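You operate a simulated robot arm through the tools that you are given. There is no shell and no other tool. Be economical: measure what you need, move in short steps, check, and stop when the job is done.

Carry out the task below with a simulated robot arm. There is one attempt and no reset: what you move stays moved.

## Task
Press the drops button three times. Push the left bench door shut. Close the right bench door. Take the black tape and put it on the top of the test bench. Shut the cabinet door. Press the grey button to switch it on. Put the yellow plate on top of the clear cover. Push the blue drawer shut. Shut the orange cover. Push the teal cover shut. Put the box labelled "bearing" from the top of the white table on the shelf before the dark plate and the box that says "seals" in the grey steel pail. Put the 24 V relay from the top of the white table on the left shelf and the 6 V relay on the top of the steel table. Pull the white drawer open. The order is free. Set down upright: box, relay.

Only the result counts: the job must be done as asked and must still hold three seconds after the hand-in. Knocking over, shifting, dropping, spilling or breaking anything else fails it. Lids that push on must go on centred and level and be pressed home; caps that screw on are set level and turned clockwise until they are tight.

## Robot
A 7-joint arm with a vacuum gripper on a trunk, on a base that drives. Base frame: it is fixed to the floor where the robot stands at the start and does not move with it; the origin is under the middle of the robot, x ahead of it, y to its left, z up. Readings come in m, degrees, newtons and seconds.
With the tool pointing down near the work surface it reaches from about 0.1 to 0.64 m from the robot's upright axis, wherever it stands. Its first joint turns from -115.0 to 115.0 degrees. Places, roughly: black tape (6x6x3 cm) [1.3, 0.6, 1]; blue drawer [0.2, 2.3, 0.8]; box [-4.5, -2.5, 0.75]; cabinet door [-0.2, 1.1, 1.4]; clear cover [0.25, 2.5, 1]; drops button [0.9, -0.2, 1.1]; grey button [-0.2, 1.9, 0.9]; left bench door [0.5, 0.1, 0.5]; left shelf (15x34 cm) [-7.7, -1.02, 0.8]; orange cover [-2, 2.8, 1.2]; relay [-4.5, -2.5, 0.75]; right bench door [0.4, -0.7, 0.5]; shelf before the dark plate (15x22 cm) [-7.64, -0.7, 0.8]; steel pail (21x21x22 cm) [-4.8, -2.4, 0.8]; teal cover [-2.3, 1.6, 1.3]; top of the steel table [-7.5, -2, 0.9]; top of the test bench (100x21 cm) [0.76, -0.36, 0.9]; white drawer [0, 1.6, 0.8]; yellow plate [0, 2.25, 1]. Payload 2.55 kg.
Tool frame: the origin (TCP) lies in the middle of the cups' lips, and z points out of the cups. The gripper has 1 cup of 0.044 m across, covering 0.044 by 0.044 m (tool x, y); the bellows give 0.02 m. With the vacuum on, a cup seals on a smooth face that it is pressed against (1 to 4 N); it does not hold porous or soft things. The pull reaches 55 N.
Orientation is that of the tool frame in the base frame, as a unit quaternion [x, y, z, w]. With the cups facing straight down, the tool's x points along the base's -x, its y along +y and its z along -z.

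## Interface
- The arm moves only by the tool apply_moves. Its argument "targets" is a list of rows, each a list of 7 numbers: the shift along the base's x, y, z in m, then the turn, a rotation vector about the base's x, y, z in degrees, then the vacuum: 1 switches it on, -1 off. In form: [[tx, ty, tz, rx, ry, rz, suction], ...]. A call has 1 to 10 rows; each row shifts and turns the commanded pose from where the row before left it. Rows are played at 5 a second. More than 0.05 m and 8.6 degrees between two rows, or a gripper value outside its range, and nothing of the call is played. Where a pose cannot be reached the arm comes as near as it can. A force on the tool above 40 N (or 10 N above the force at the start of the call, whichever is more), or a blocked arm, ends the call early, and 0.2 s more pass. The pull builds up within a second once a cup has sealed. Time passes only in rows, and 0.2 s behind the last, so rows that do not move give it time. It gives the time, the measured TCP pose, the force on the tool (base axes) and the pull of the vacuum at its end, in the units of the frame above (readings bear some noise), with the torque about the TCP (base axes, N m) and any sound that the robot's microphone picked up, and new pictures: "views" is both (left out), scene, wrist or none.
- Cameras (640 x 400 px; columns grow to the right, rows downward): "scene" is now at [0.0075, 0.18, 1.6388]; the picture's right is [0.08, -1.00, 0.00], its down [-0.87, -0.07, -0.50] and it looks along [0.49, 0.04, -0.87] (base axes); focal length 214 px, centre (320, 200). "wrist" rides on the gripper at [0.081, 0.006, -0.173] in the tool frame; the picture's right is [-0.08, 1.00, 0.00], its down [-0.89, -0.07, -0.45] and it looks along [-0.44, -0.04, 0.90] (tool axes); focal length 256 px, centre (320, 200). There is no depth. A picture from a camera that has moved, and an enlarged one, comes with that camera's place and axes in the base frame and with its lens.
- raise_lower(by): slides the trunk up (or, below 0, down) by that many m; the arm and the scene camera ride with it, the base frame stays. It gives what a move gives, with no picture.
- base_move(legs): drives the robot by 1 to 6 legs, each [ahead, left, turn to the left] in m, m and degrees, along the robot's own axes; the way and the turn of a leg run together, so that a leg with both is an arc; at most 1.5 m and 180 degrees a leg. The arm and the cameras ride along, it lands a little off, and it stops where it bumps. It gives what a move gives, and a new picture of the scene camera.
- head_to(pan, tilt): turns the head with the scene camera to pan (to the left, within 155 degrees either way) and tilt (down, from -29 to 69), counted from straight ahead of the robot. It gives what a move gives, and a new picture of the scene camera.
- inspect(camera, box): a new picture of the part [left, top, right, bottom] of that camera's present view, enlarged. The clock stands still meanwhile.
- close_job(): hands the job in; it is judged then, once.

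Go step by step. Nothing tells you exact positions but the pictures and the camera data: compare them with the known pose of the tool, close in by small moves and look again before you grip or let go. The budget is 535 turns and 360 pictures, counting those below and the enlarged ones. Unless the task says otherwise, let go and move clear before handing in.

The tools are called after "Emit:" by a JSON object that holds its "name" and its "arguments". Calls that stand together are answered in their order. apply_moves: Moves the arm, as the interface text tells. Its arguments: {"type":"object","properties":{"targets":{"type":"array"},"views":{"type":"string","enum":["both","scene","wrist","none"]}},"required":["targets"]} The other tools are called the same way: raise_lower (by) slides the trunk up or down; base_move (legs) drives the base; head_to (pan, tilt) turns the head that bears the scene camera; inspect (camera, box) takes an enlarged picture of a part of a camera's view; close_job () hands the job in.

At the start:

```text
t: 0.0
position: [0.4386, -0.1714, 1.0001]
tcp_rot: [-0.001, 1.0, 0.0, 0.0]
ft_force: [0.1, 0.6, 0.7]
ft_torque: [-0.01, 0.02, -0.01]
pull: 0.1
trunk travel left (down, up): [-0.75, 0.24]
robot x, y, heading: [-0.0014, -0.003, -0.1]
head pan, tilt: [4.6, 60.2]
```

scene: 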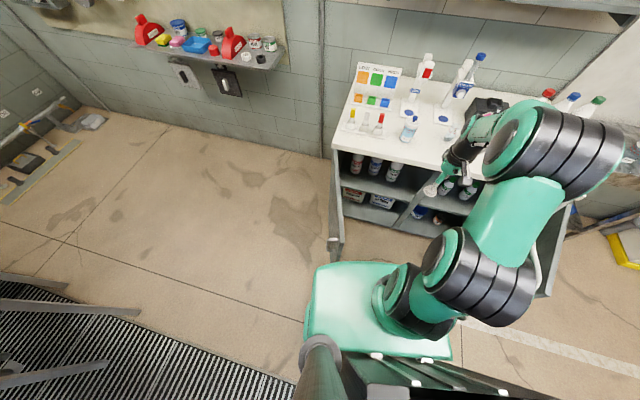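
wrist: 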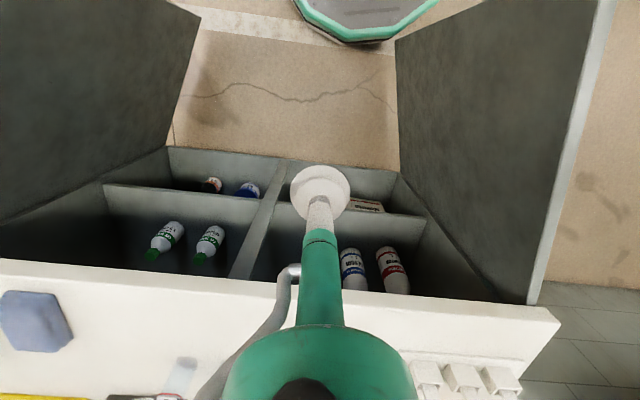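

The bench is ahead with both doors open toward me; a wall shelf holds small items ahead-left. I look around with the head to measure first.

Emit:
{"name": "head_to", "arguments": {"pan": -10, "tilt": 35}}

Emit:
{"name": "head_to", "arguments": {"pan": 40, "tilt": 35}}

Emit:
{"name": "head_to", "arguments": {"pan": 95, "tilt": 30}}

Emit:
{"name": "head_to", "arguments": {"pan": 145, "tilt": 25}}

Emit:
{"name": "head_to", "arguments": {"pan": -145, "tilt": 25}}

```text
t: 0.9
position: [0.4376, -0.1716, 0.9991]
tcp_rot: [-0.001, 1.0, 0.001, 0.0]
ft_force: [0.2, 0.1, -1.0]
ft_torque: [0.0, -0.04, 0.02]
pull: 0.1
trunk travel left (down, up): [-0.75, 0.24]
robot x, y, heading: [-0.0019, -0.0, -0.0]
head pan, tilt: [-10.0, 35.0]
camera scene: at [0.0281, 0.1595, 1.6733], right [-0.17, -0.98, 0.0], down [-0.57, 0.1, -0.82], along [0.81, -0.14, -0.57], focal length 214 px, centre (320, 200)
```

scene: 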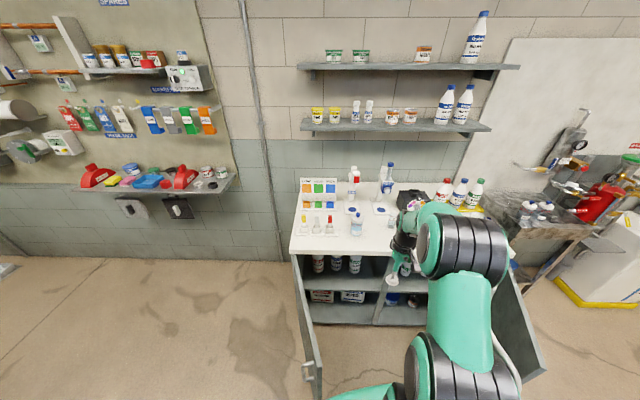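

```text
t: 2.1
position: [0.437, -0.1707, 0.9994]
tcp_rot: [0.0, 1.0, 0.001, 0.0]
ft_force: [0.3, 0.0, -0.9]
ft_torque: [-0.02, 0.01, 0.02]
pull: 0.0
trunk travel left (down, up): [-0.75, 0.24]
robot x, y, heading: [-0.0001, 0.0012, 0.1]
head pan, tilt: [40.0, 35.0]
camera scene: at [0.0089, 0.2312, 1.6734], right [0.64, -0.77, 0.0], down [-0.44, -0.37, -0.82], along [0.63, 0.53, -0.57], focal length 214 px, centre (320, 200)
```

scene: 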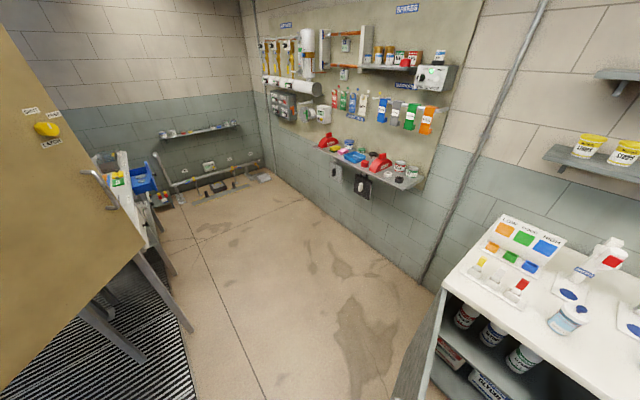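

```text
t: 3.3
position: [0.4368, -0.1724, 0.9998]
tcp_rot: [0.0, 1.0, -0.001, 0.0]
ft_force: [0.4, 0.2, 0.2]
ft_torque: [0.0, 0.03, -0.01]
pull: 0.1
trunk travel left (down, up): [-0.75, 0.24]
robot x, y, heading: [0.0014, -0.0027, -0.1]
head pan, tilt: [95.0, 30.0]
camera scene: at [-0.0664, 0.2648, 1.6812], right [1.0, 0.09, 0.0], down [0.04, -0.5, -0.87], along [-0.07, 0.86, -0.5], focal length 214 px, centre (320, 200)
```

scene: 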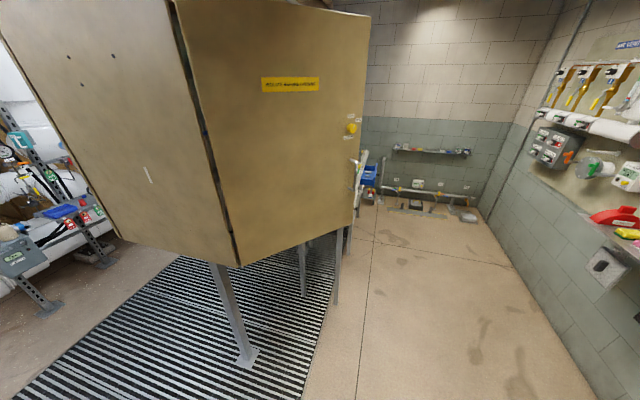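

```text
t: 4.5
position: [0.4378, -0.1712, 1.0008]
tcp_rot: [0.0, 1.0, 0.0, -0.001]
ft_force: [0.0, -0.5, -1.0]
ft_torque: [0.01, -0.02, -0.01]
pull: 0.0
trunk travel left (down, up): [-0.75, 0.24]
robot x, y, heading: [0.0013, -0.0035, 0.1]
head pan, tilt: [145.0, 25.0]
camera scene: at [-0.1341, 0.2276, 1.6891], right [0.57, 0.82, 0.0], down [0.35, -0.24, -0.91], along [-0.74, 0.52, -0.42], focal length 214 px, centre (320, 200)
```

scene: 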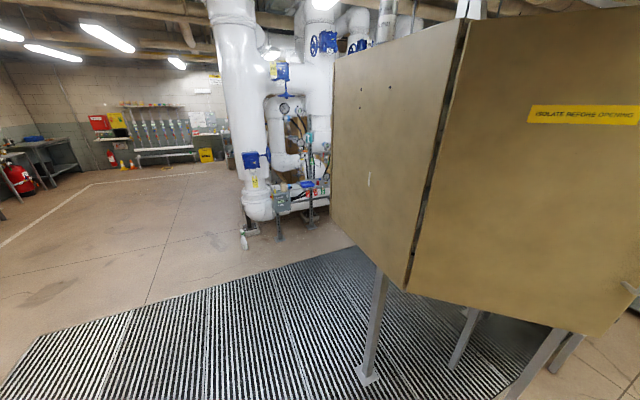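

```text
t: 8.5
position: [0.4376, -0.1708, 0.9996]
tcp_rot: [0.0, 1.0, 0.0, 0.0]
ft_force: [-0.1, -0.1, 0.1]
ft_torque: [0.03, 0.01, -0.03]
pull: 0.1
trunk travel left (down, up): [-0.75, 0.24]
robot x, y, heading: [-0.0029, -0.0006, 0.1]
head pan, tilt: [-145.0, 25.0]
camera scene: at [-0.1341, 0.1218, 1.6892], right [-0.57, 0.82, 0.0], down [0.35, 0.24, -0.91], along [-0.74, -0.52, -0.42], focal length 214 px, centre (320, 200)
```

scene: 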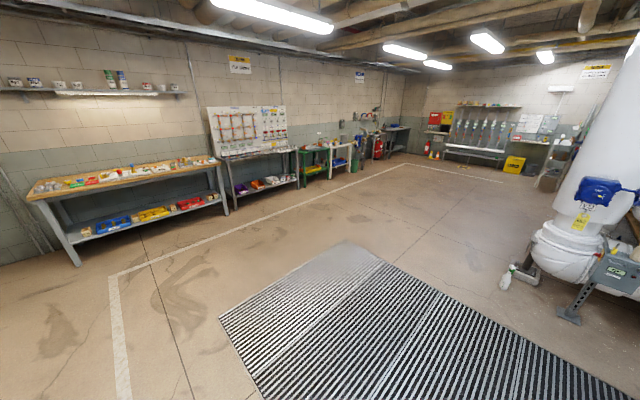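

The bench comes first. I look at it closer, with the bench contents enlarged.

Emit:
{"name": "head_to", "arguments": {"pan": -10, "tilt": 40}}

Emit:
{"name": "inspect", "arguments": {"camera": "scene", "box": [280, 120, 500, 260]}}

Emit:
{"name": "inspect", "arguments": {"camera": "scene", "box": [80, 110, 260, 220]}}

```text
t: 10.6
position: [0.4369, -0.1723, 0.9994]
tcp_rot: [0.0, 1.0, 0.0, 0.0]
ft_force: [-0.3, 0.5, 0.4]
ft_torque: [-0.05, 0.01, 0.03]
pull: 0.0
trunk travel left (down, up): [-0.75, 0.24]
robot x, y, heading: [-0.0012, 0.0024, 0.1]
head pan, tilt: [-10.0, 40.0]
camera scene: at [0.0251, 0.1599, 1.6658], right [-0.17, -0.98, 0.0], down [-0.63, 0.11, -0.77], along [0.75, -0.13, -0.64], focal length 214 px, centre (320, 200)
```

scene: 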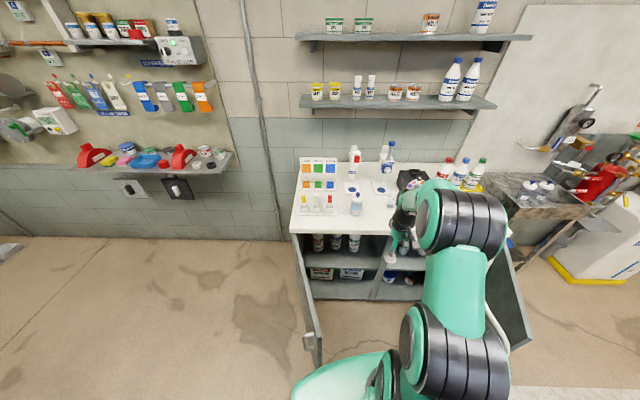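

```text
2.86 times, centred on (390, 190) of scene
camera zoom: at [0.0251, 0.1599, 1.6658], right [-0.17, -0.98, 0.0], down [-0.63, 0.11, -0.77], along [0.75, -0.13, -0.64], focal length 613 px, centre (120, 229)
```

zoom: 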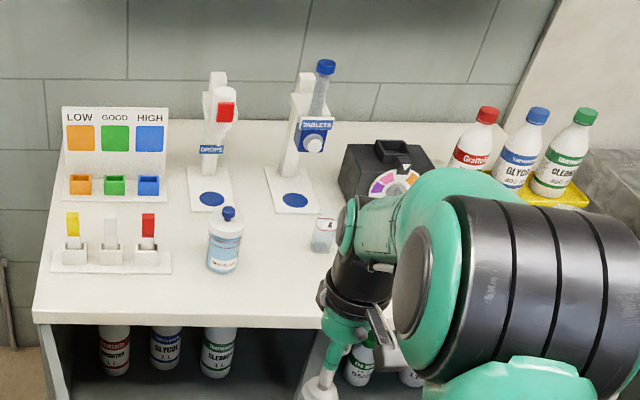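

```text
3.56 times, centred on (170, 165) of scene
camera zoom: at [0.0251, 0.1599, 1.6658], right [-0.17, -0.98, 0.0], down [-0.63, 0.11, -0.77], along [0.75, -0.13, -0.64], focal length 763 px, centre (853, 324)
```

zoom: 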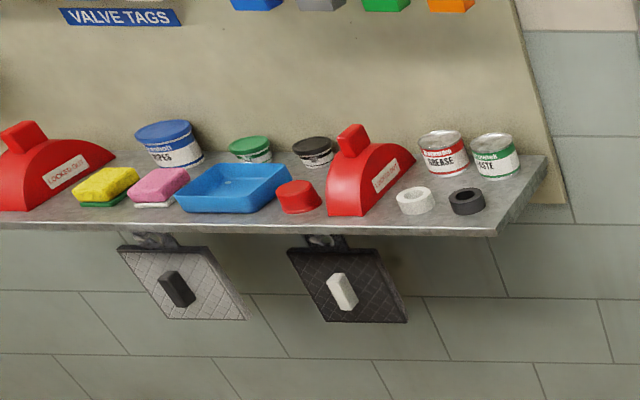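

The red "DROPS" button sits on the dropper at about (0.95,-0.2,1.12). The left door's free end is near (0.27,0.1), so I back off and to the left, then push it from its outer side.

Emit:
{"name": "base_move", "arguments": {"legs": [[-0.4, 0, 0], [0, 0.45, 0], [0, 0, -35]]}}

Emit:
{"name": "head_to", "arguments": {"pan": 15, "tilt": 45}}

```text
t: 17.1
position: [-0.1413, 0.0522, 1.0003]
tcp_rot: [0.302, 0.953, 0.0, 0.0]
ft_force: [-0.1, 0.2, -0.2]
ft_torque: [-0.02, 0.0, -0.01]
pull: 0.1
trunk travel left (down, up): [-0.75, 0.24]
robot x, y, heading: [-0.3971, 0.4493, -35.0]
head pan, tilt: [-10.0, 40.0]
camera scene: at [-0.2851, 0.5622, 1.6658], right [-0.71, -0.7, 0.0], down [-0.45, 0.46, -0.77], along [0.54, -0.54, -0.64], focal length 214 px, centre (320, 200)
```

scene: 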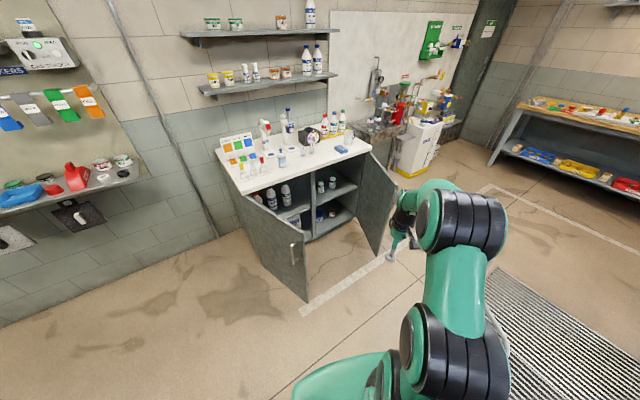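

```text
t: 18.0
position: [-0.1403, 0.0533, 1.0002]
tcp_rot: [0.303, 0.953, -0.001, 0.0]
ft_force: [0.0, 0.2, -0.6]
ft_torque: [0.02, 0.02, 0.03]
pull: 0.1
trunk travel left (down, up): [-0.75, 0.24]
robot x, y, heading: [-0.3983, 0.4473, -35.3]
head pan, tilt: [15.0, 45.0]
camera scene: at [-0.2686, 0.5945, 1.6586], right [-0.35, -0.94, 0.0], down [-0.66, 0.25, -0.71], along [0.66, -0.25, -0.71], focal length 214 px, centre (320, 200)
```

scene: 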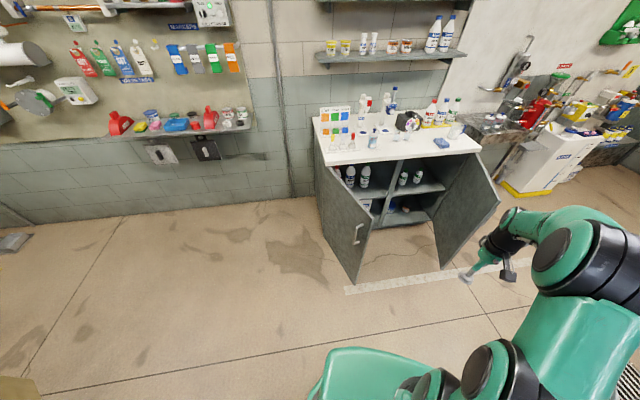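

The bench stands turned about 12°, and the left door (hinge (0.71,0.165), free end (0.29,0.105)) is about 70° open; its handle is near z 0.62. I turn the tool horizontal, pointing ahead of the robot.

Emit:
{"name": "apply_moves", "arguments": {"targets": [[0.0194, 0.0081, 0, -4.9, -7, 0, -1], [0.0194, 0.0081, 0, -4.9, -7, 0, -1], [0.0194, 0.0081, 0, -4.9, -7, 0, -1], [0.0194, 0.0081, 0, -4.9, -7, 0, -1], [0.0194, 0.0081, 0, -4.9, -7, 0, -1], [0.0194, 0.0081, 0, -4.9, -7, 0, -1], [0.0194, 0.0081, 0, -4.9, -7, 0, -1], [0.0194, 0.0081, 0, -4.9, -7, 0, -1], [0.0194, 0.0081, 0, -4.9, -7, 0, -1], [0.0194, 0.0081, 0, -4.9, -7, 0, -1]], "views": "scene"}}

Emit:
{"name": "raise_lower", "arguments": {"by": -0.22}}

```text
t: 20.2
position: [0.0742, 0.0591, 1.0346]
tcp_rot: [0.217, 0.731, -0.181, 0.621]
ft_force: [-0.1, 0.0, -1.5]
ft_torque: [-0.02, -0.03, 0.04]
pull: 0.0
out of reach, approached as far as the arm can: row 5, 8, 9, 10
trunk travel left (down, up): [-0.75, 0.24]
robot x, y, heading: [-0.3989, 0.4474, -35.4]
head pan, tilt: [15.0, 45.0]
camera scene: at [-0.2683, 0.5946, 1.6586], right [-0.35, -0.94, 0.0], down [-0.66, 0.24, -0.71], along [0.66, -0.24, -0.71], focal length 214 px, centre (320, 200)
```

scene: 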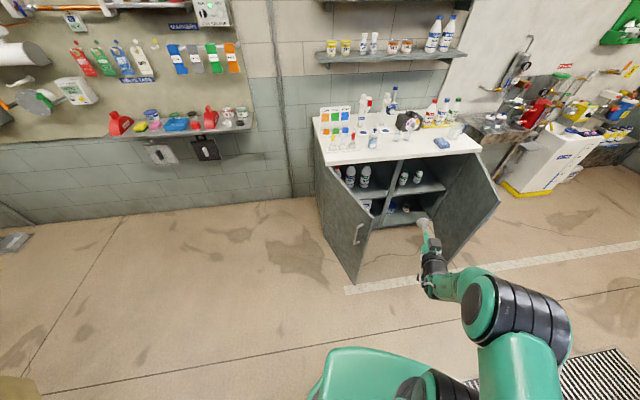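

```text
t: 22.5
position: [0.0738, 0.0599, 0.8147]
tcp_rot: [0.217, 0.731, -0.181, 0.621]
ft_force: [0.5, 0.2, -1.1]
ft_torque: [-0.01, -0.02, 0.03]
pull: 0.1
trunk travel left (down, up): [-0.53, 0.46]
robot x, y, heading: [-0.3953, 0.4449, -35.4]
head pan, tilt: [15.0, 45.0]
```

The tool is near horizontal at z 0.81. I move it left and then forward to the outer side of the left door.

Emit:
{"name": "apply_moves", "arguments": {"targets": [[0, 0.045, 0, 0, 0, 0, -1], [0, 0.045, 0, 0, 0, 0, -1], [0, 0.045, 0, 0, 0, 0, -1], [0, 0.045, 0, 0, 0, 0, -1], [0.045, 0, 0, 0, 0, 0, -1], [0.045, 0, 0, 0, 0, 0, -1], [0.045, 0, 0, 0, 0, 0, -1], [0.045, 0, 0, 0, 0, 0, -1], [0.045, 0, 0, 0, 0, 0, -1], [0.03, 0, 0, 0, 0, 0, -1]], "views": "scene"}}

```text
t: 24.7
position: [0.2213, -0.0574, 0.8173]
tcp_rot: [0.203, 0.734, -0.178, 0.623]
ft_force: [0.3, -1.0, 2.9]
ft_torque: [0.31, 0.47, 0.05]
pull: 0.0
out of reach, approached as far as the arm can: row 1, 2, 3, 4, 5, 6, 7, 8, 9, 10
trunk travel left (down, up): [-0.53, 0.46]
robot x, y, heading: [-0.4024, 0.4457, -35.5]
head pan, tilt: [15.0, 45.0]
camera scene: at [-0.2683, 0.5947, 1.439], right [-0.35, -0.94, 0.0], down [-0.66, 0.24, -0.71], along [0.66, -0.25, -0.71], focal length 214 px, centre (320, 200)
```

scene: 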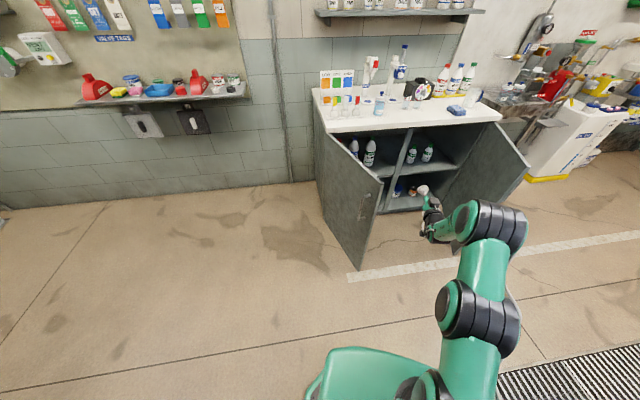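

The arm reaches poorly sideways with this wrist angle, so I retract and let the base do the positioning while the arm points straight ahead.

Emit:
{"name": "apply_moves", "arguments": {"targets": [[-0.035, 0.026, 0, 0, 0, 0, -1], [-0.035, 0.026, 0, 0, 0, 0, -1], [-0.035, 0.026, 0, 0, 0, 0, -1], [-0.035, 0.026, 0, 0, 0, 0, -1], [-0.035, 0.026, 0, 0, 0, 0, -1], [0, 0, 0, 0, 0, 0, -1]], "views": "scene"}}

```text
t: 26.1
position: [0.0615, 0.0477, 0.8129]
tcp_rot: [0.219, 0.733, -0.181, 0.618]
ft_force: [-0.1, -0.1, 0.1]
ft_torque: [0.0, 0.01, -0.01]
pull: 0.0
out of reach, approached as far as the arm can: row 1, 5
trunk travel left (down, up): [-0.53, 0.46]
robot x, y, heading: [-0.3951, 0.4456, -35.4]
head pan, tilt: [15.0, 45.0]
camera scene: at [-0.2689, 0.5949, 1.4385], right [-0.35, -0.94, 0.0], down [-0.66, 0.24, -0.71], along [0.66, -0.24, -0.71], focal length 214 px, centre (320, 200)
```

scene: 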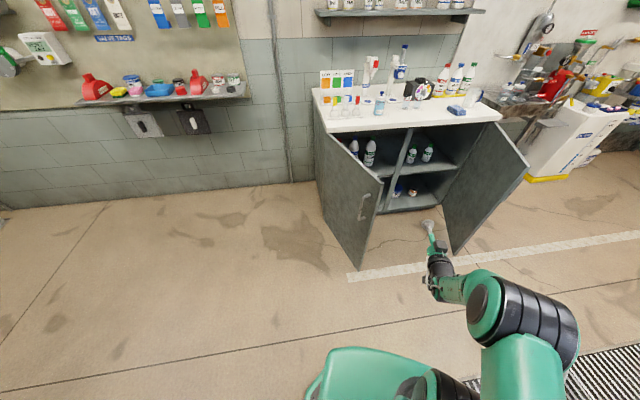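

Emit:
{"name": "base_move", "arguments": {"legs": [[0, 0.48, 0], [0, 0, -20], [0, 0.066, 0], [0.15, 0, 0]]}}

Emit:
{"name": "head_to", "arguments": {"pan": 20, "tilt": 45}}

```text
t: 31.6
position: [0.3095, 0.2153, 0.8121]
tcp_rot: [0.343, 0.684, -0.285, 0.577]
ft_force: [0.5, 0.7, -0.7]
ft_torque: [-0.01, 0.0, -0.02]
pull: 0.2
trunk travel left (down, up): [-0.53, 0.46]
robot x, y, heading: [0.014, 0.7476, -55.4]
head pan, tilt: [15.0, 45.0]
camera scene: at [0.1897, 0.8433, 1.4385], right [-0.65, -0.76, 0.0], down [-0.54, 0.46, -0.71], along [0.54, -0.46, -0.71], focal length 214 px, centre (320, 200)
```

scene: 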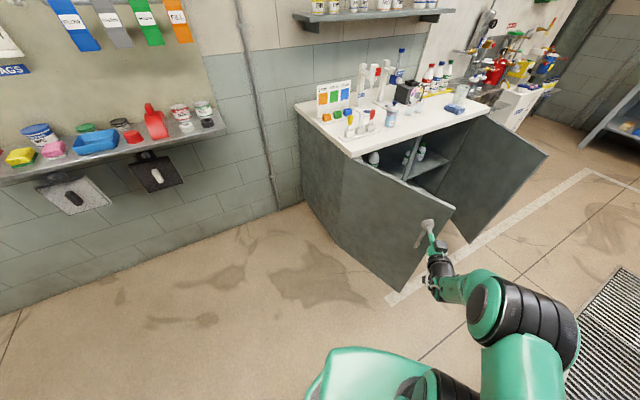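

```text
t: 32.3
position: [0.3099, 0.2175, 0.8124]
tcp_rot: [0.343, 0.683, -0.286, 0.578]
ft_force: [0.0, -0.7, 0.1]
ft_torque: [0.03, 0.06, 0.01]
pull: 0.0
trunk travel left (down, up): [-0.53, 0.46]
robot x, y, heading: [0.0158, 0.7505, -55.5]
head pan, tilt: [20.0, 45.0]
camera scene: at [0.1936, 0.8496, 1.4386], right [-0.58, -0.82, 0.0], down [-0.58, 0.41, -0.71], along [0.58, -0.41, -0.71], focal length 214 px, centre (320, 200)
```

scene: 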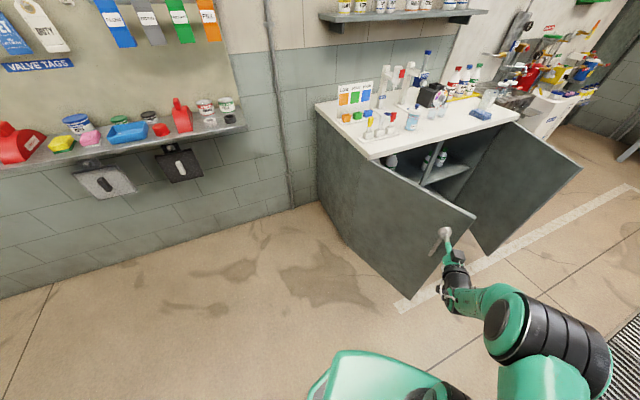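

The cup faces the outer side of the left door near its free end, above the handle. I push ahead with the arm.

Emit:
{"name": "apply_moves", "arguments": {"targets": [[0.025, -0.037, 0, 0, 0, 0, -1], [0.025, -0.037, 0, 0, 0, 0, -1], [0.025, -0.037, 0, 0, 0, 0, -1], [0.025, -0.037, 0, 0, 0, 0, -1], [0.0, 0.0, 0, 0, 0, 0, -1]], "views": "scene"}}

```text
t: 33.5
position: [0.4104, 0.0685, 0.8125]
tcp_rot: [0.342, 0.684, -0.284, 0.578]
ft_force: [-0.6, -0.4, 0.1]
ft_torque: [-0.02, 0.02, 0.06]
pull: 0.1
trunk travel left (down, up): [-0.53, 0.46]
robot x, y, heading: [0.018, 0.75, -55.5]
head pan, tilt: [20.0, 45.0]
camera scene: at [0.1935, 0.8497, 1.4386], right [-0.58, -0.82, 0.0], down [-0.58, 0.41, -0.71], along [0.58, -0.41, -0.71], focal length 214 px, centre (320, 200)
```

scene: 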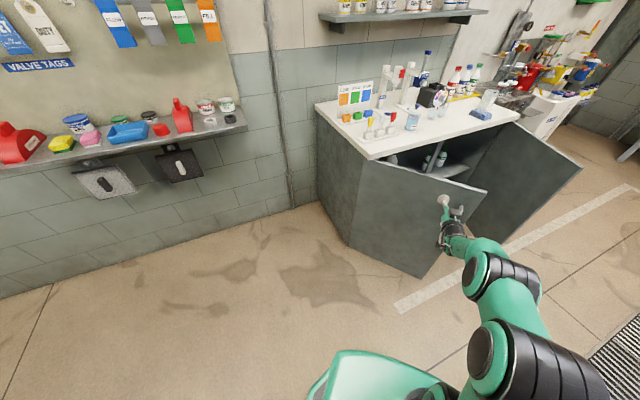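

The door swings. I follow with the base.

Emit:
{"name": "base_move", "arguments": {"legs": [[0.12, 0.03, 0], [0.1, 0.03, 0]]}}

Emit:
{"name": "apply_moves", "arguments": {"targets": [[0.02, -0.022, 0, 0, 0, 0, -1], [0.02, -0.022, 0, 0, 0, 0, -1], [0.02, -0.022, 0, 0, 0, 0, -1], [0.02, -0.022, 0, 0, 0, 0, -1]], "views": "scene"}}

```text
t: 35.5
position: [0.5852, -0.0799, 0.8128]
tcp_rot: [0.344, 0.684, -0.286, 0.577]
ft_force: [0.6, -0.4, 0.1]
ft_torque: [0.0, -0.01, 0.03]
pull: 0.1
trunk travel left (down, up): [-0.53, 0.46]
robot x, y, heading: [0.1877, 0.6021, -55.3]
head pan, tilt: [20.0, 45.0]
camera scene: at [0.3688, 0.7014, 1.4385], right [-0.58, -0.82, 0.0], down [-0.58, 0.41, -0.71], along [0.58, -0.41, -0.71], focal length 214 px, centre (320, 200)
```

scene: 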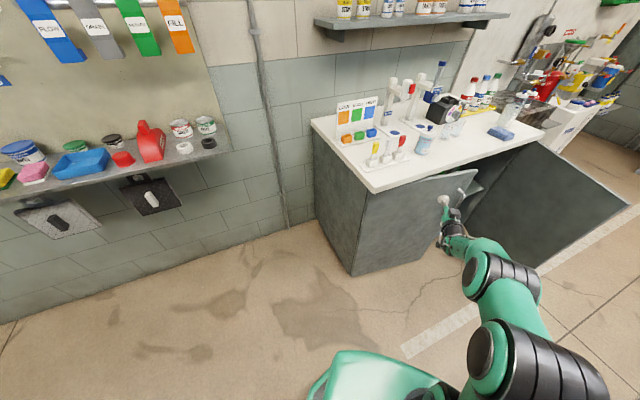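

```text
t: 36.5
position: [0.6651, -0.1683, 0.8125]
tcp_rot: [0.343, 0.683, -0.286, 0.577]
ft_force: [0.3, 0.7, -0.1]
ft_torque: [0.05, 0.02, -0.02]
pull: 0.0
trunk travel left (down, up): [-0.53, 0.46]
robot x, y, heading: [0.1918, 0.6008, -55.1]
head pan, tilt: [20.0, 45.0]
camera scene: at [0.3684, 0.7015, 1.4386], right [-0.58, -0.82, 0.0], down [-0.58, 0.41, -0.71], along [0.58, -0.41, -0.71], focal length 214 px, centre (320, 200)
```

scene: 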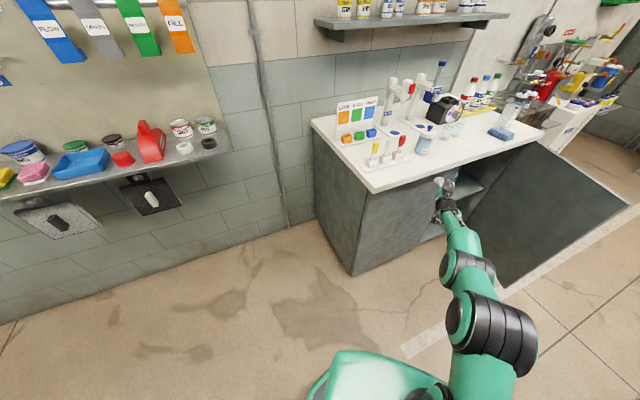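

The left door looks nearly shut; I push until I feel the stop.

Emit:
{"name": "apply_moves", "arguments": {"targets": [[0.015, -0.003, 0, 0, 0, 0, -1], [0.015, -0.003, 0, 0, 0, 0, -1], [0.01, -0.002, 0, 0, 0, 0, -1]], "views": "scene"}}

Emit:
{"name": "inspect", "arguments": {"camera": "scene", "box": [320, 100, 560, 280]}}

```text
t: 37.3
position: [0.695, -0.1775, 0.8115]
tcp_rot: [0.348, 0.684, -0.286, 0.574]
ft_force: [-32.3, 6.2, -0.6]
ft_torque: [-0.14, -0.08, 0.9]
pull: 0.0
trunk travel left (down, up): [-0.53, 0.46]
robot x, y, heading: [0.1847, 0.6027, -55.4]
head pan, tilt: [20.0, 45.0]
camera scene: at [0.3629, 0.7023, 1.4391], right [-0.58, -0.81, 0.0], down [-0.57, 0.41, -0.71], along [0.58, -0.41, -0.7], focal length 214 px, centre (320, 200)
```

scene: 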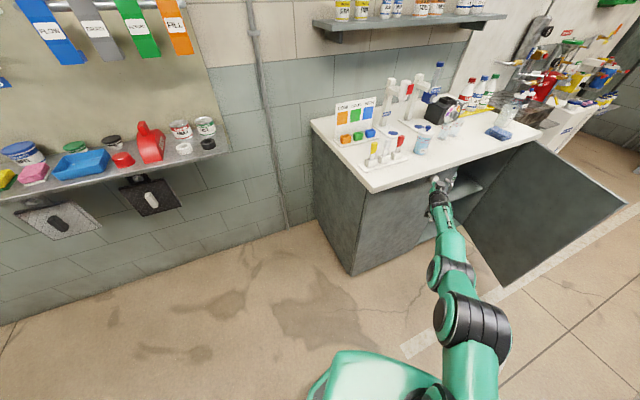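

```text
2.22 times, centred on (440, 190) of scene
camera zoom: at [0.3629, 0.7023, 1.4391], right [-0.58, -0.81, 0.0], down [-0.57, 0.41, -0.71], along [0.58, -0.41, -0.7], focal length 477 px, centre (53, 222)
```

zoom: 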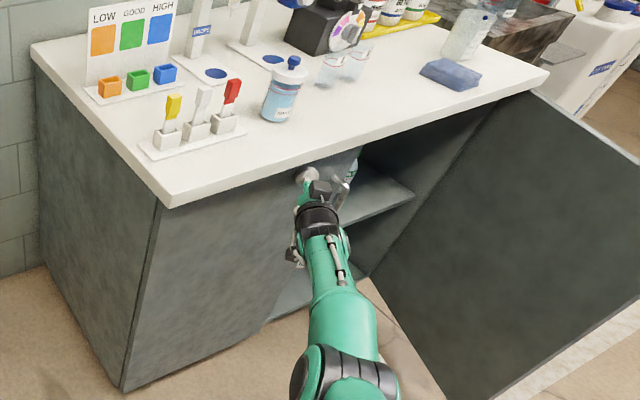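

The stop is felt (32 N), so the left door is shut. I retract and drive around to the right door's outer side.

Emit:
{"name": "apply_moves", "arguments": {"targets": [[-0.028, 0.041, 0, 0, 0, 0, -1], [-0.028, 0.041, 0, 0, 0, 0, -1], [-0.028, 0.041, 0, 0, 0, 0, -1], [-0.028, 0.041, 0, 0, 0, 0, -1], [-0.028, 0.041, 0, 0, 0, 0, -1], [-0.028, 0.041, 0, 0, 0, 0, -1]], "views": "none"}}

Emit:
{"name": "base_move", "arguments": {"legs": [[-0.15, 0, 0], [0, -0.95, 0], [0, 0, 55.4], [0, -1.37, 0], [0, 0, 45]]}}

Emit:
{"name": "head_to", "arguments": {"pan": -10, "tilt": 45}}

```text
t: 38.7
position: [0.5193, 0.0531, 0.8187]
tcp_rot: [0.34, 0.684, -0.283, 0.579]
ft_force: [-0.4, 0.3, 0.3]
ft_torque: [-0.01, 0.01, 0.0]
pull: 0.1
out of reach, approached as far as the arm can: row 3, 4, 5
trunk travel left (down, up): [-0.53, 0.46]
robot x, y, heading: [0.1896, 0.6036, -55.5]
head pan, tilt: [20.0, 45.0]
```

```text
t: 55.5
position: [-0.1951, -0.743, 0.8164]
tcp_rot: [-0.31, 0.699, 0.265, 0.587]
ft_force: [0.0, -0.5, 0.3]
ft_torque: [0.03, 0.0, -0.01]
pull: 0.1
trunk travel left (down, up): [-0.53, 0.46]
robot x, y, heading: [-0.6706, -1.1698, 45.4]
head pan, tilt: [20.0, 45.0]
camera scene: at [-0.8037, -1.0164, 1.4386], right [0.91, -0.42, 0.0], down [-0.29, -0.64, -0.71], along [0.29, 0.64, -0.71], focal length 214 px, centre (320, 200)
```

scene: 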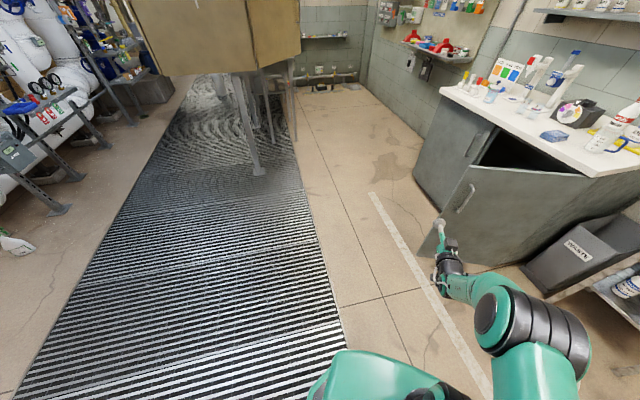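

```text
t: 56.5
position: [-0.1951, -0.7418, 0.8168]
tcp_rot: [-0.311, 0.699, 0.266, 0.586]
ft_force: [0.4, -0.3, 0.4]
ft_torque: [0.02, -0.02, -0.02]
pull: 0.2
trunk travel left (down, up): [-0.53, 0.46]
robot x, y, heading: [-0.6736, -1.1751, 45.4]
head pan, tilt: [-10.0, 45.0]
camera scene: at [-0.7713, -1.0432, 1.4386], right [0.58, -0.81, 0.0], down [-0.58, -0.41, -0.71], along [0.58, 0.41, -0.71], focal length 214 px, centre (320, 200)
```

scene: 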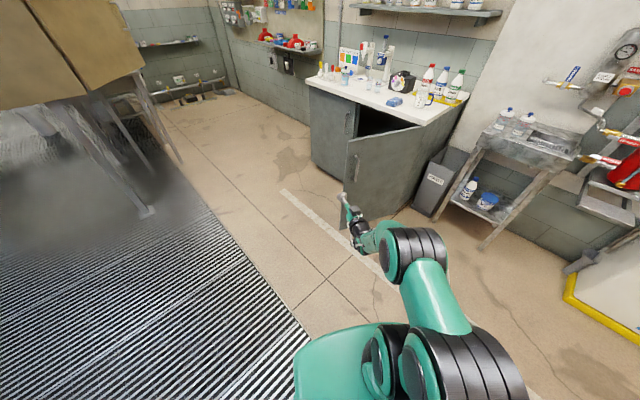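

Emit:
{"name": "base_move", "arguments": {"legs": [[0, -0.2, 0], [0.27, 0, 0]]}}

```text
t: 59.6
position: [0.1384, -0.6934, 0.8169]
tcp_rot: [-0.31, 0.7, 0.265, 0.586]
ft_force: [1.4, -0.7, -0.2]
ft_torque: [0.03, 0.0, 0.01]
pull: 0.0
trunk travel left (down, up): [-0.53, 0.46]
robot x, y, heading: [-0.3385, -1.12, 45.2]
head pan, tilt: [-10.0, 45.0]
camera scene: at [-0.438, -0.9931, 1.4385], right [0.58, -0.82, 0.0], down [-0.58, -0.41, -0.71], along [0.58, 0.41, -0.71], focal length 214 px, centre (320, 200)
```

scene: 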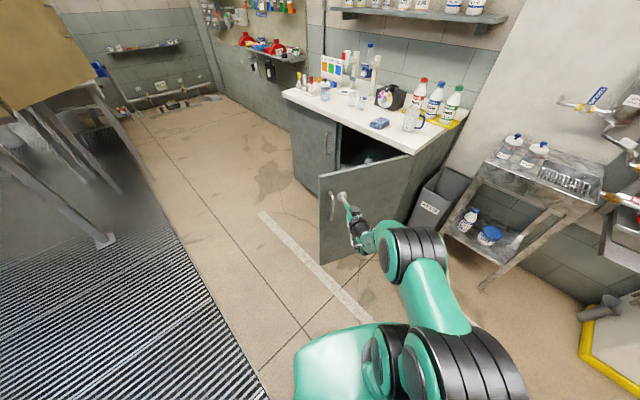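

The cup faces the right door above its handle. I push with the arm.

Emit:
{"name": "apply_moves", "arguments": {"targets": [[0.03, 0.034, 0, 0, 0, 0, -1], [0.03, 0.034, 0, 0, 0, 0, -1], [0.03, 0.034, 0, 0, 0, 0, -1], [0.03, 0.034, 0, 0, 0, 0, -1], [0.0, 0.0, 0, 0, 0, 0, -1]], "views": "scene"}}

```text
t: 60.8
position: [0.2523, -0.565, 0.8222]
tcp_rot: [-0.309, 0.7, 0.264, 0.587]
ft_force: [0.0, -0.4, -0.2]
ft_torque: [0.0, 0.02, -0.01]
pull: 0.0
out of reach, approached as far as the arm can: row 1
trunk travel left (down, up): [-0.53, 0.46]
robot x, y, heading: [-0.3392, -1.1183, 45.4]
head pan, tilt: [-10.0, 45.0]
camera scene: at [-0.4385, -0.9936, 1.4386], right [0.58, -0.82, 0.0], down [-0.58, -0.41, -0.71], along [0.58, 0.41, -0.71], focal length 214 px, centre (320, 200)
```

scene: 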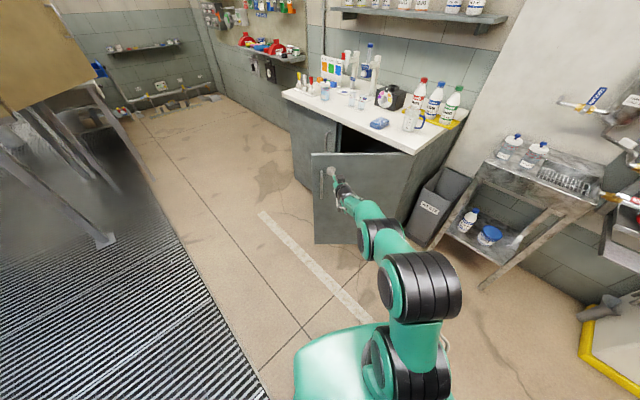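

Emit:
{"name": "base_move", "arguments": {"legs": [[0.12, -0.06, 0], [0.1, -0.08, 0]]}}

Emit:
{"name": "apply_moves", "arguments": {"targets": [[0.03, 0.01, 0, 0, 0, 0, -1], [0.03, 0.01, 0, 0, 0, 0, -1], [0.03, 0.01, 0, 0, 0, 0, -1]], "views": "scene"}}

```text
t: 63.0
position: [0.5059, -0.5071, 0.8238]
tcp_rot: [-0.31, 0.7, 0.265, 0.586]
ft_force: [-0.4, -0.4, -0.6]
ft_torque: [0.0, -0.01, 0.01]
pull: 0.1
trunk travel left (down, up): [-0.53, 0.46]
robot x, y, heading: [-0.0824, -1.0591, 45.3]
head pan, tilt: [-10.0, 45.0]
camera scene: at [-0.1837, -0.936, 1.4386], right [0.58, -0.82, 0.0], down [-0.58, -0.41, -0.71], along [0.58, 0.41, -0.71], focal length 214 px, centre (320, 200)
```

scene: 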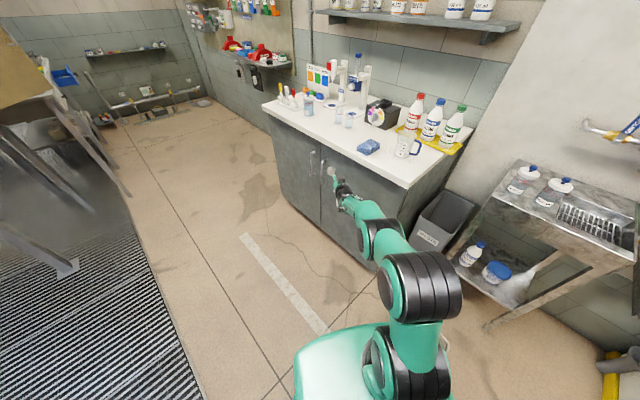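

```text
t: 63.8
position: [0.5959, -0.476, 0.8217]
tcp_rot: [-0.31, 0.7, 0.265, 0.586]
ft_force: [0.1, 0.3, 0.6]
ft_torque: [-0.01, -0.01, -0.03]
pull: 0.0
trunk travel left (down, up): [-0.53, 0.46]
robot x, y, heading: [-0.0831, -1.064, 45.4]
head pan, tilt: [-10.0, 45.0]
camera scene: at [-0.1841, -0.9359, 1.4386], right [0.58, -0.82, 0.0], down [-0.58, -0.41, -0.71], along [0.58, 0.41, -0.71], focal length 214 px, centre (320, 200)
```

scene: 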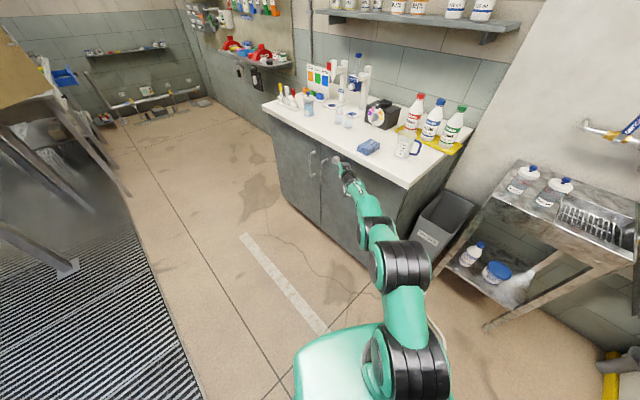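

Emit:
{"name": "apply_moves", "arguments": {"targets": [[0.015, 0.0, 0, 0, 0, 0, -1], [0.015, 0.0, 0, 0, 0, 0, -1], [0.015, 0.0, 0, 0, 0, 0, -1], [0.01, 0, 0, 0, 0, 0, -1]], "views": "scene"}}

Emit:
{"name": "inspect", "arguments": {"camera": "scene", "box": [250, 80, 480, 280]}}

```text
t: 64.6
position: [0.6262, -0.4644, 0.8184]
tcp_rot: [-0.32, 0.697, 0.273, 0.581]
ft_force: [-10.0, 0.2, 1.7]
ft_torque: [-0.07, -0.01, -0.28]
pull: 0.1
trunk travel left (down, up): [-0.53, 0.46]
robot x, y, heading: [-0.0853, -1.0627, 45.5]
head pan, tilt: [-10.0, 45.0]
stopped in row 4: the force on the tool passed its limit at 45 N (the readings are from after the stop); the commanded pose is now the measured one
camera scene: at [-0.1866, -0.9366, 1.4386], right [0.58, -0.81, 0.0], down [-0.57, -0.41, -0.71], along [0.57, 0.41, -0.71], focal length 214 px, centre (320, 200)
```

scene: 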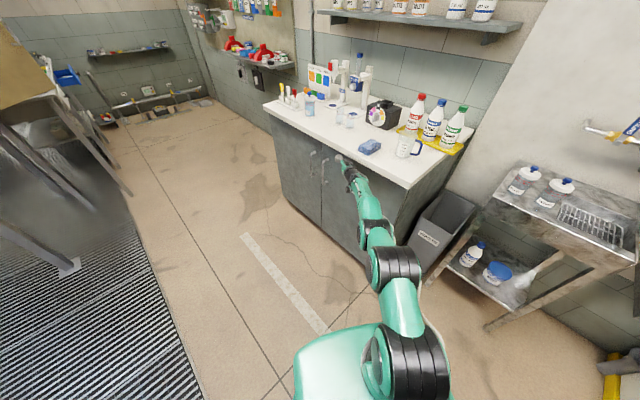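

```text
2.00 times, centred on (365, 180) of scene
camera zoom: at [-0.1866, -0.9366, 1.4386], right [0.58, -0.81, 0.0], down [-0.57, -0.41, -0.71], along [0.57, 0.41, -0.71], focal length 429 px, centre (230, 240)
```

zoom: 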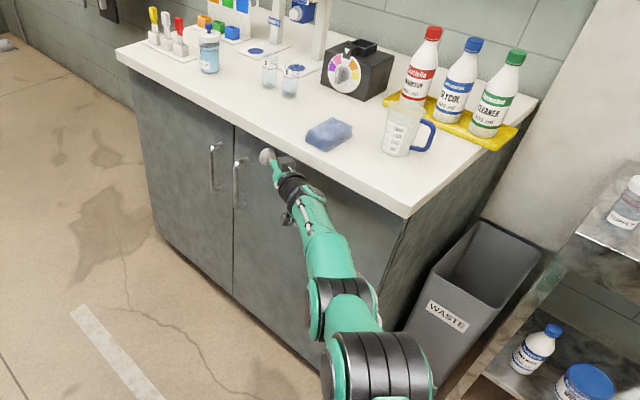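

Both doors are shut. Now I retract, raise the trunk and move in front of the drops dispenser.

Emit:
{"name": "apply_moves", "arguments": {"targets": [[-0.035, -0.035, 0, 0, 0, 0, -1], [-0.035, -0.035, 0, 0, 0, 0, -1], [-0.035, -0.035, 0, 0, 0, 0, -1], [-0.035, -0.035, 0, 0, 0, 0, -1], [-0.035, -0.035, 0, 0, 0, 0, -1]], "views": "none"}}

Emit:
{"name": "base_move", "arguments": {"legs": [[-0.2, 0, 0], [0, 0, -57.5], [0, 1.2, 0]]}}

Emit:
{"name": "raise_lower", "arguments": {"by": 0.35}}

Emit:
{"name": "head_to", "arguments": {"pan": -5, "tilt": 35}}

```text
t: 65.8
position: [0.4552, -0.6428, 0.818]
tcp_rot: [-0.317, 0.697, 0.272, 0.583]
ft_force: [0.0, -0.6, -0.5]
ft_torque: [-0.01, -0.03, 0.01]
pull: 0.1
trunk travel left (down, up): [-0.53, 0.46]
robot x, y, heading: [-0.085, -1.0587, 45.7]
head pan, tilt: [-10.0, 45.0]
```

```text
t: 75.6
position: [0.673, -0.2649, 0.8179]
tcp_rot: [0.058, 0.765, -0.043, 0.64]
ft_force: [0.7, -0.7, -0.2]
ft_torque: [0.01, -0.01, -0.02]
pull: 0.1
trunk travel left (down, up): [-0.53, 0.46]
robot x, y, heading: [0.0303, -0.0355, -12.1]
head pan, tilt: [-10.0, 45.0]
camera scene: at [0.0835, 0.118, 1.4385], right [-0.37, -0.93, 0.0], down [-0.66, 0.26, -0.71], along [0.66, -0.26, -0.71], focal length 214 px, centre (320, 200)
```

scene: 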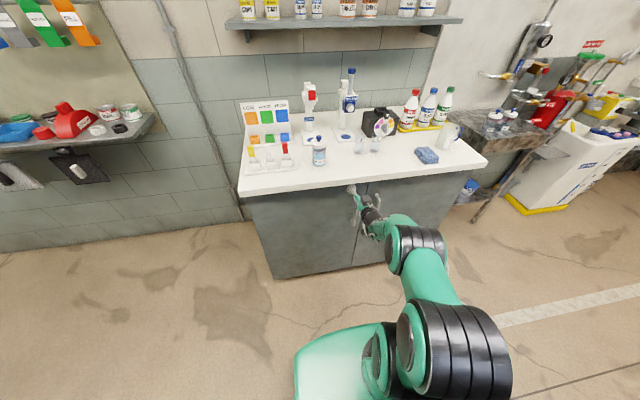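

```text
t: 76.7
position: [0.662, -0.2612, 0.8469]
tcp_rot: [0.064, 0.783, -0.037, 0.617]
ft_force: [2.6, -1.7, -10.0]
ft_torque: [0.03, 0.24, -0.01]
pull: 0.0
trunk travel left (down, up): [-0.587, 0.403]
robot x, y, heading: [0.0256, -0.034, -11.9]
head pan, tilt: [-10.0, 45.0]
stopped: the force on the tool passed its limit at 48 N (the readings are from after the stop); the commanded pose is now the measured one
```

```text
t: 77.4
position: [0.6633, -0.2606, 0.8471]
tcp_rot: [0.064, 0.782, -0.038, 0.618]
ft_force: [-3.5, 2.8, -11.4]
ft_torque: [-0.03, 0.03, -0.03]
pull: 0.1
trunk travel left (down, up): [-0.587, 0.403]
robot x, y, heading: [0.0269, -0.0333, -12.1]
head pan, tilt: [-5.0, 35.0]
camera scene: at [0.0932, 0.1224, 1.51], right [-0.29, -0.96, 0.0], down [-0.55, 0.17, -0.82], along [0.78, -0.24, -0.57], focal length 214 px, centre (320, 200)
```

scene: 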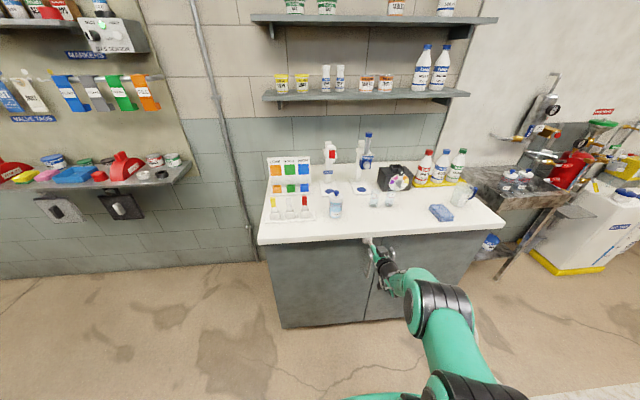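

The tip caught under the counter's overhang; nothing appears disturbed. I lower it a bit, back off, then raise.

Emit:
{"name": "raise_lower", "arguments": {"by": -0.04}}

Emit:
{"name": "base_move", "arguments": {"legs": [[-0.25, 0, 0]]}}

Emit:
{"name": "raise_lower", "arguments": {"by": 0.37}}

Emit:
{"name": "inspect", "arguments": {"camera": "scene", "box": [220, 140, 500, 320]}}

```text
t: 78.2
position: [0.6647, -0.2625, 0.811]
tcp_rot: [0.065, 0.78, -0.04, 0.621]
ft_force: [0.5, 0.3, 0.5]
ft_torque: [0.03, 0.02, -0.01]
pull: 0.0
trunk travel left (down, up): [-0.547, 0.443]
robot x, y, heading: [0.0291, -0.0311, -11.8]
head pan, tilt: [-5.0, 35.0]
```

```text
t: 80.0
position: [0.4186, -0.2103, 0.8107]
tcp_rot: [0.064, 0.78, -0.039, 0.621]
ft_force: [0.0, -0.2, -0.2]
ft_torque: [-0.01, 0.0, 0.0]
pull: 0.0
trunk travel left (down, up): [-0.547, 0.443]
robot x, y, heading: [-0.2153, 0.0168, -11.9]
head pan, tilt: [-5.0, 35.0]
camera scene: at [-0.1528, 0.1743, 1.4702], right [-0.29, -0.96, 0.0], down [-0.55, 0.17, -0.82], along [0.78, -0.24, -0.57], focal length 214 px, centre (320, 200)
```

scene: 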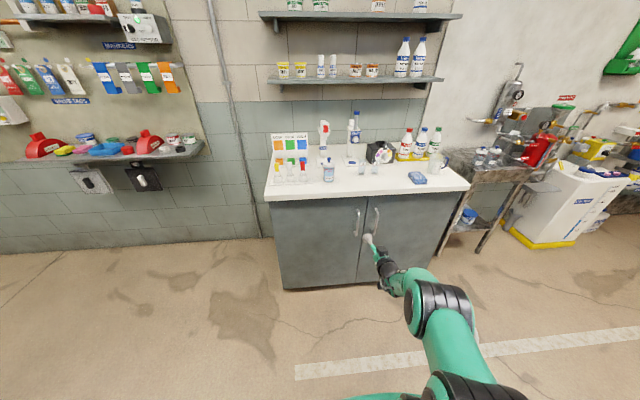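

```text
t: 83.6
position: [0.4204, -0.2102, 1.1808]
tcp_rot: [0.065, 0.78, -0.04, 0.621]
ft_force: [0.0, 0.9, -0.4]
ft_torque: [0.0, 0.01, 0.02]
pull: 0.1
trunk travel left (down, up): [-0.917, 0.073]
robot x, y, heading: [-0.2179, 0.0135, -11.9]
head pan, tilt: [-5.0, 35.0]
```

```text
2.22 times, centred on (360, 230) of scene
camera zoom: at [-0.1519, 0.1742, 1.8401], right [-0.29, -0.96, 0.0], down [-0.55, 0.17, -0.82], along [0.78, -0.24, -0.57], focal length 477 px, centre (231, 133)
```

zoom: 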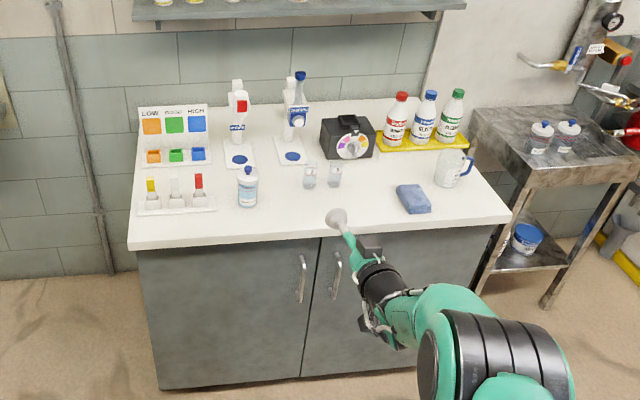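

The button is at about (0.91,-0.18,1.15), with a small jar standing in front of it (top ~1.04), so I pitch the tool down a bit to clear it and approach.

Emit:
{"name": "apply_moves", "arguments": {"targets": [[0, 0, 0, 1.2, 5.8, 0, -1], [0, 0, 0, 1.2, 5.8, 0, -1], [0, 0, 0, 0, 0, 0, -1]], "views": "none"}}

Emit:
{"name": "base_move", "arguments": {"legs": [[0, 0.13, 0], [0.3, 0, 0]]}}

Emit:
{"name": "inspect", "arguments": {"camera": "scene", "box": [240, 120, 440, 260]}}

Emit:
{"name": "inspect", "arguments": {"camera": "wrist", "box": [0, 0, 640, 400]}}

```text
t: 84.4
position: [0.4191, -0.2109, 1.1799]
tcp_rot: [0.072, 0.84, -0.029, 0.537]
ft_force: [0.1, -0.4, 0.5]
ft_torque: [0.04, -0.02, 0.03]
pull: 0.1
trunk travel left (down, up): [-0.917, 0.073]
robot x, y, heading: [-0.2159, 0.0166, -12.0]
head pan, tilt: [-5.0, 35.0]
```

```text
t: 87.4
position: [0.7417, -0.1467, 1.179]
tcp_rot: [0.073, 0.84, -0.029, 0.537]
ft_force: [-0.2, 1.2, 0.4]
ft_torque: [-0.04, 0.02, 0.02]
pull: 0.1
trunk travel left (down, up): [-0.917, 0.073]
robot x, y, heading: [0.109, 0.083, -11.9]
head pan, tilt: [-5.0, 35.0]
camera scene: at [0.1714, 0.2387, 1.8402], right [-0.29, -0.96, 0.0], down [-0.55, 0.17, -0.82], along [0.78, -0.24, -0.57], focal length 214 px, centre (320, 200)
```

scene: 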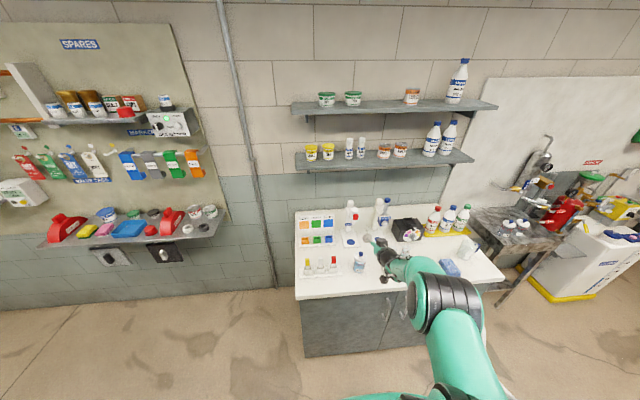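

```text
2.86 times, centred on (340, 190) of scene
camera zoom: at [0.1714, 0.2387, 1.8402], right [-0.29, -0.96, 0.0], down [-0.55, 0.17, -0.82], along [0.78, -0.24, -0.57], focal length 613 px, centre (263, 229)
```

zoom: 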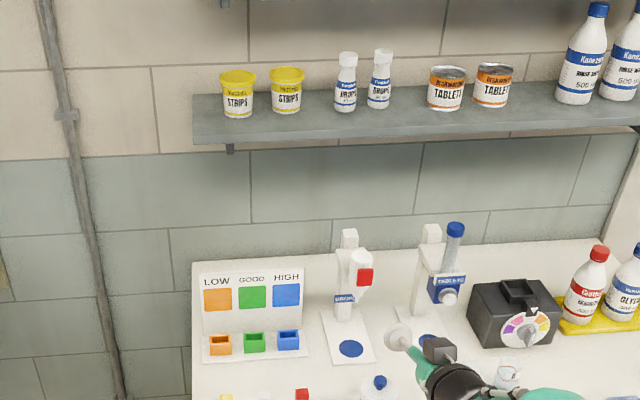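

```text
1.00 times, centred on (320, 200) of wrist (not enlarged: the box is as wide or as high as the picture)
camera zoom: at [0.5542, -0.1112, 1.1796], right [0.19, 0.98, 0.1], down [-0.04, -0.1, 0.99], along [0.98, -0.19, 0.02], focal length 256 px, centre (320, 200)
```

zoom: 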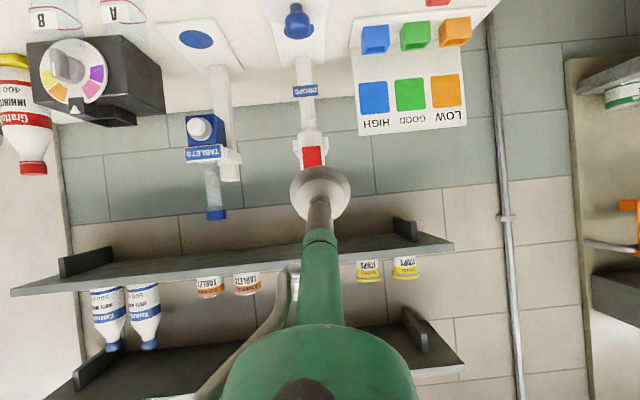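

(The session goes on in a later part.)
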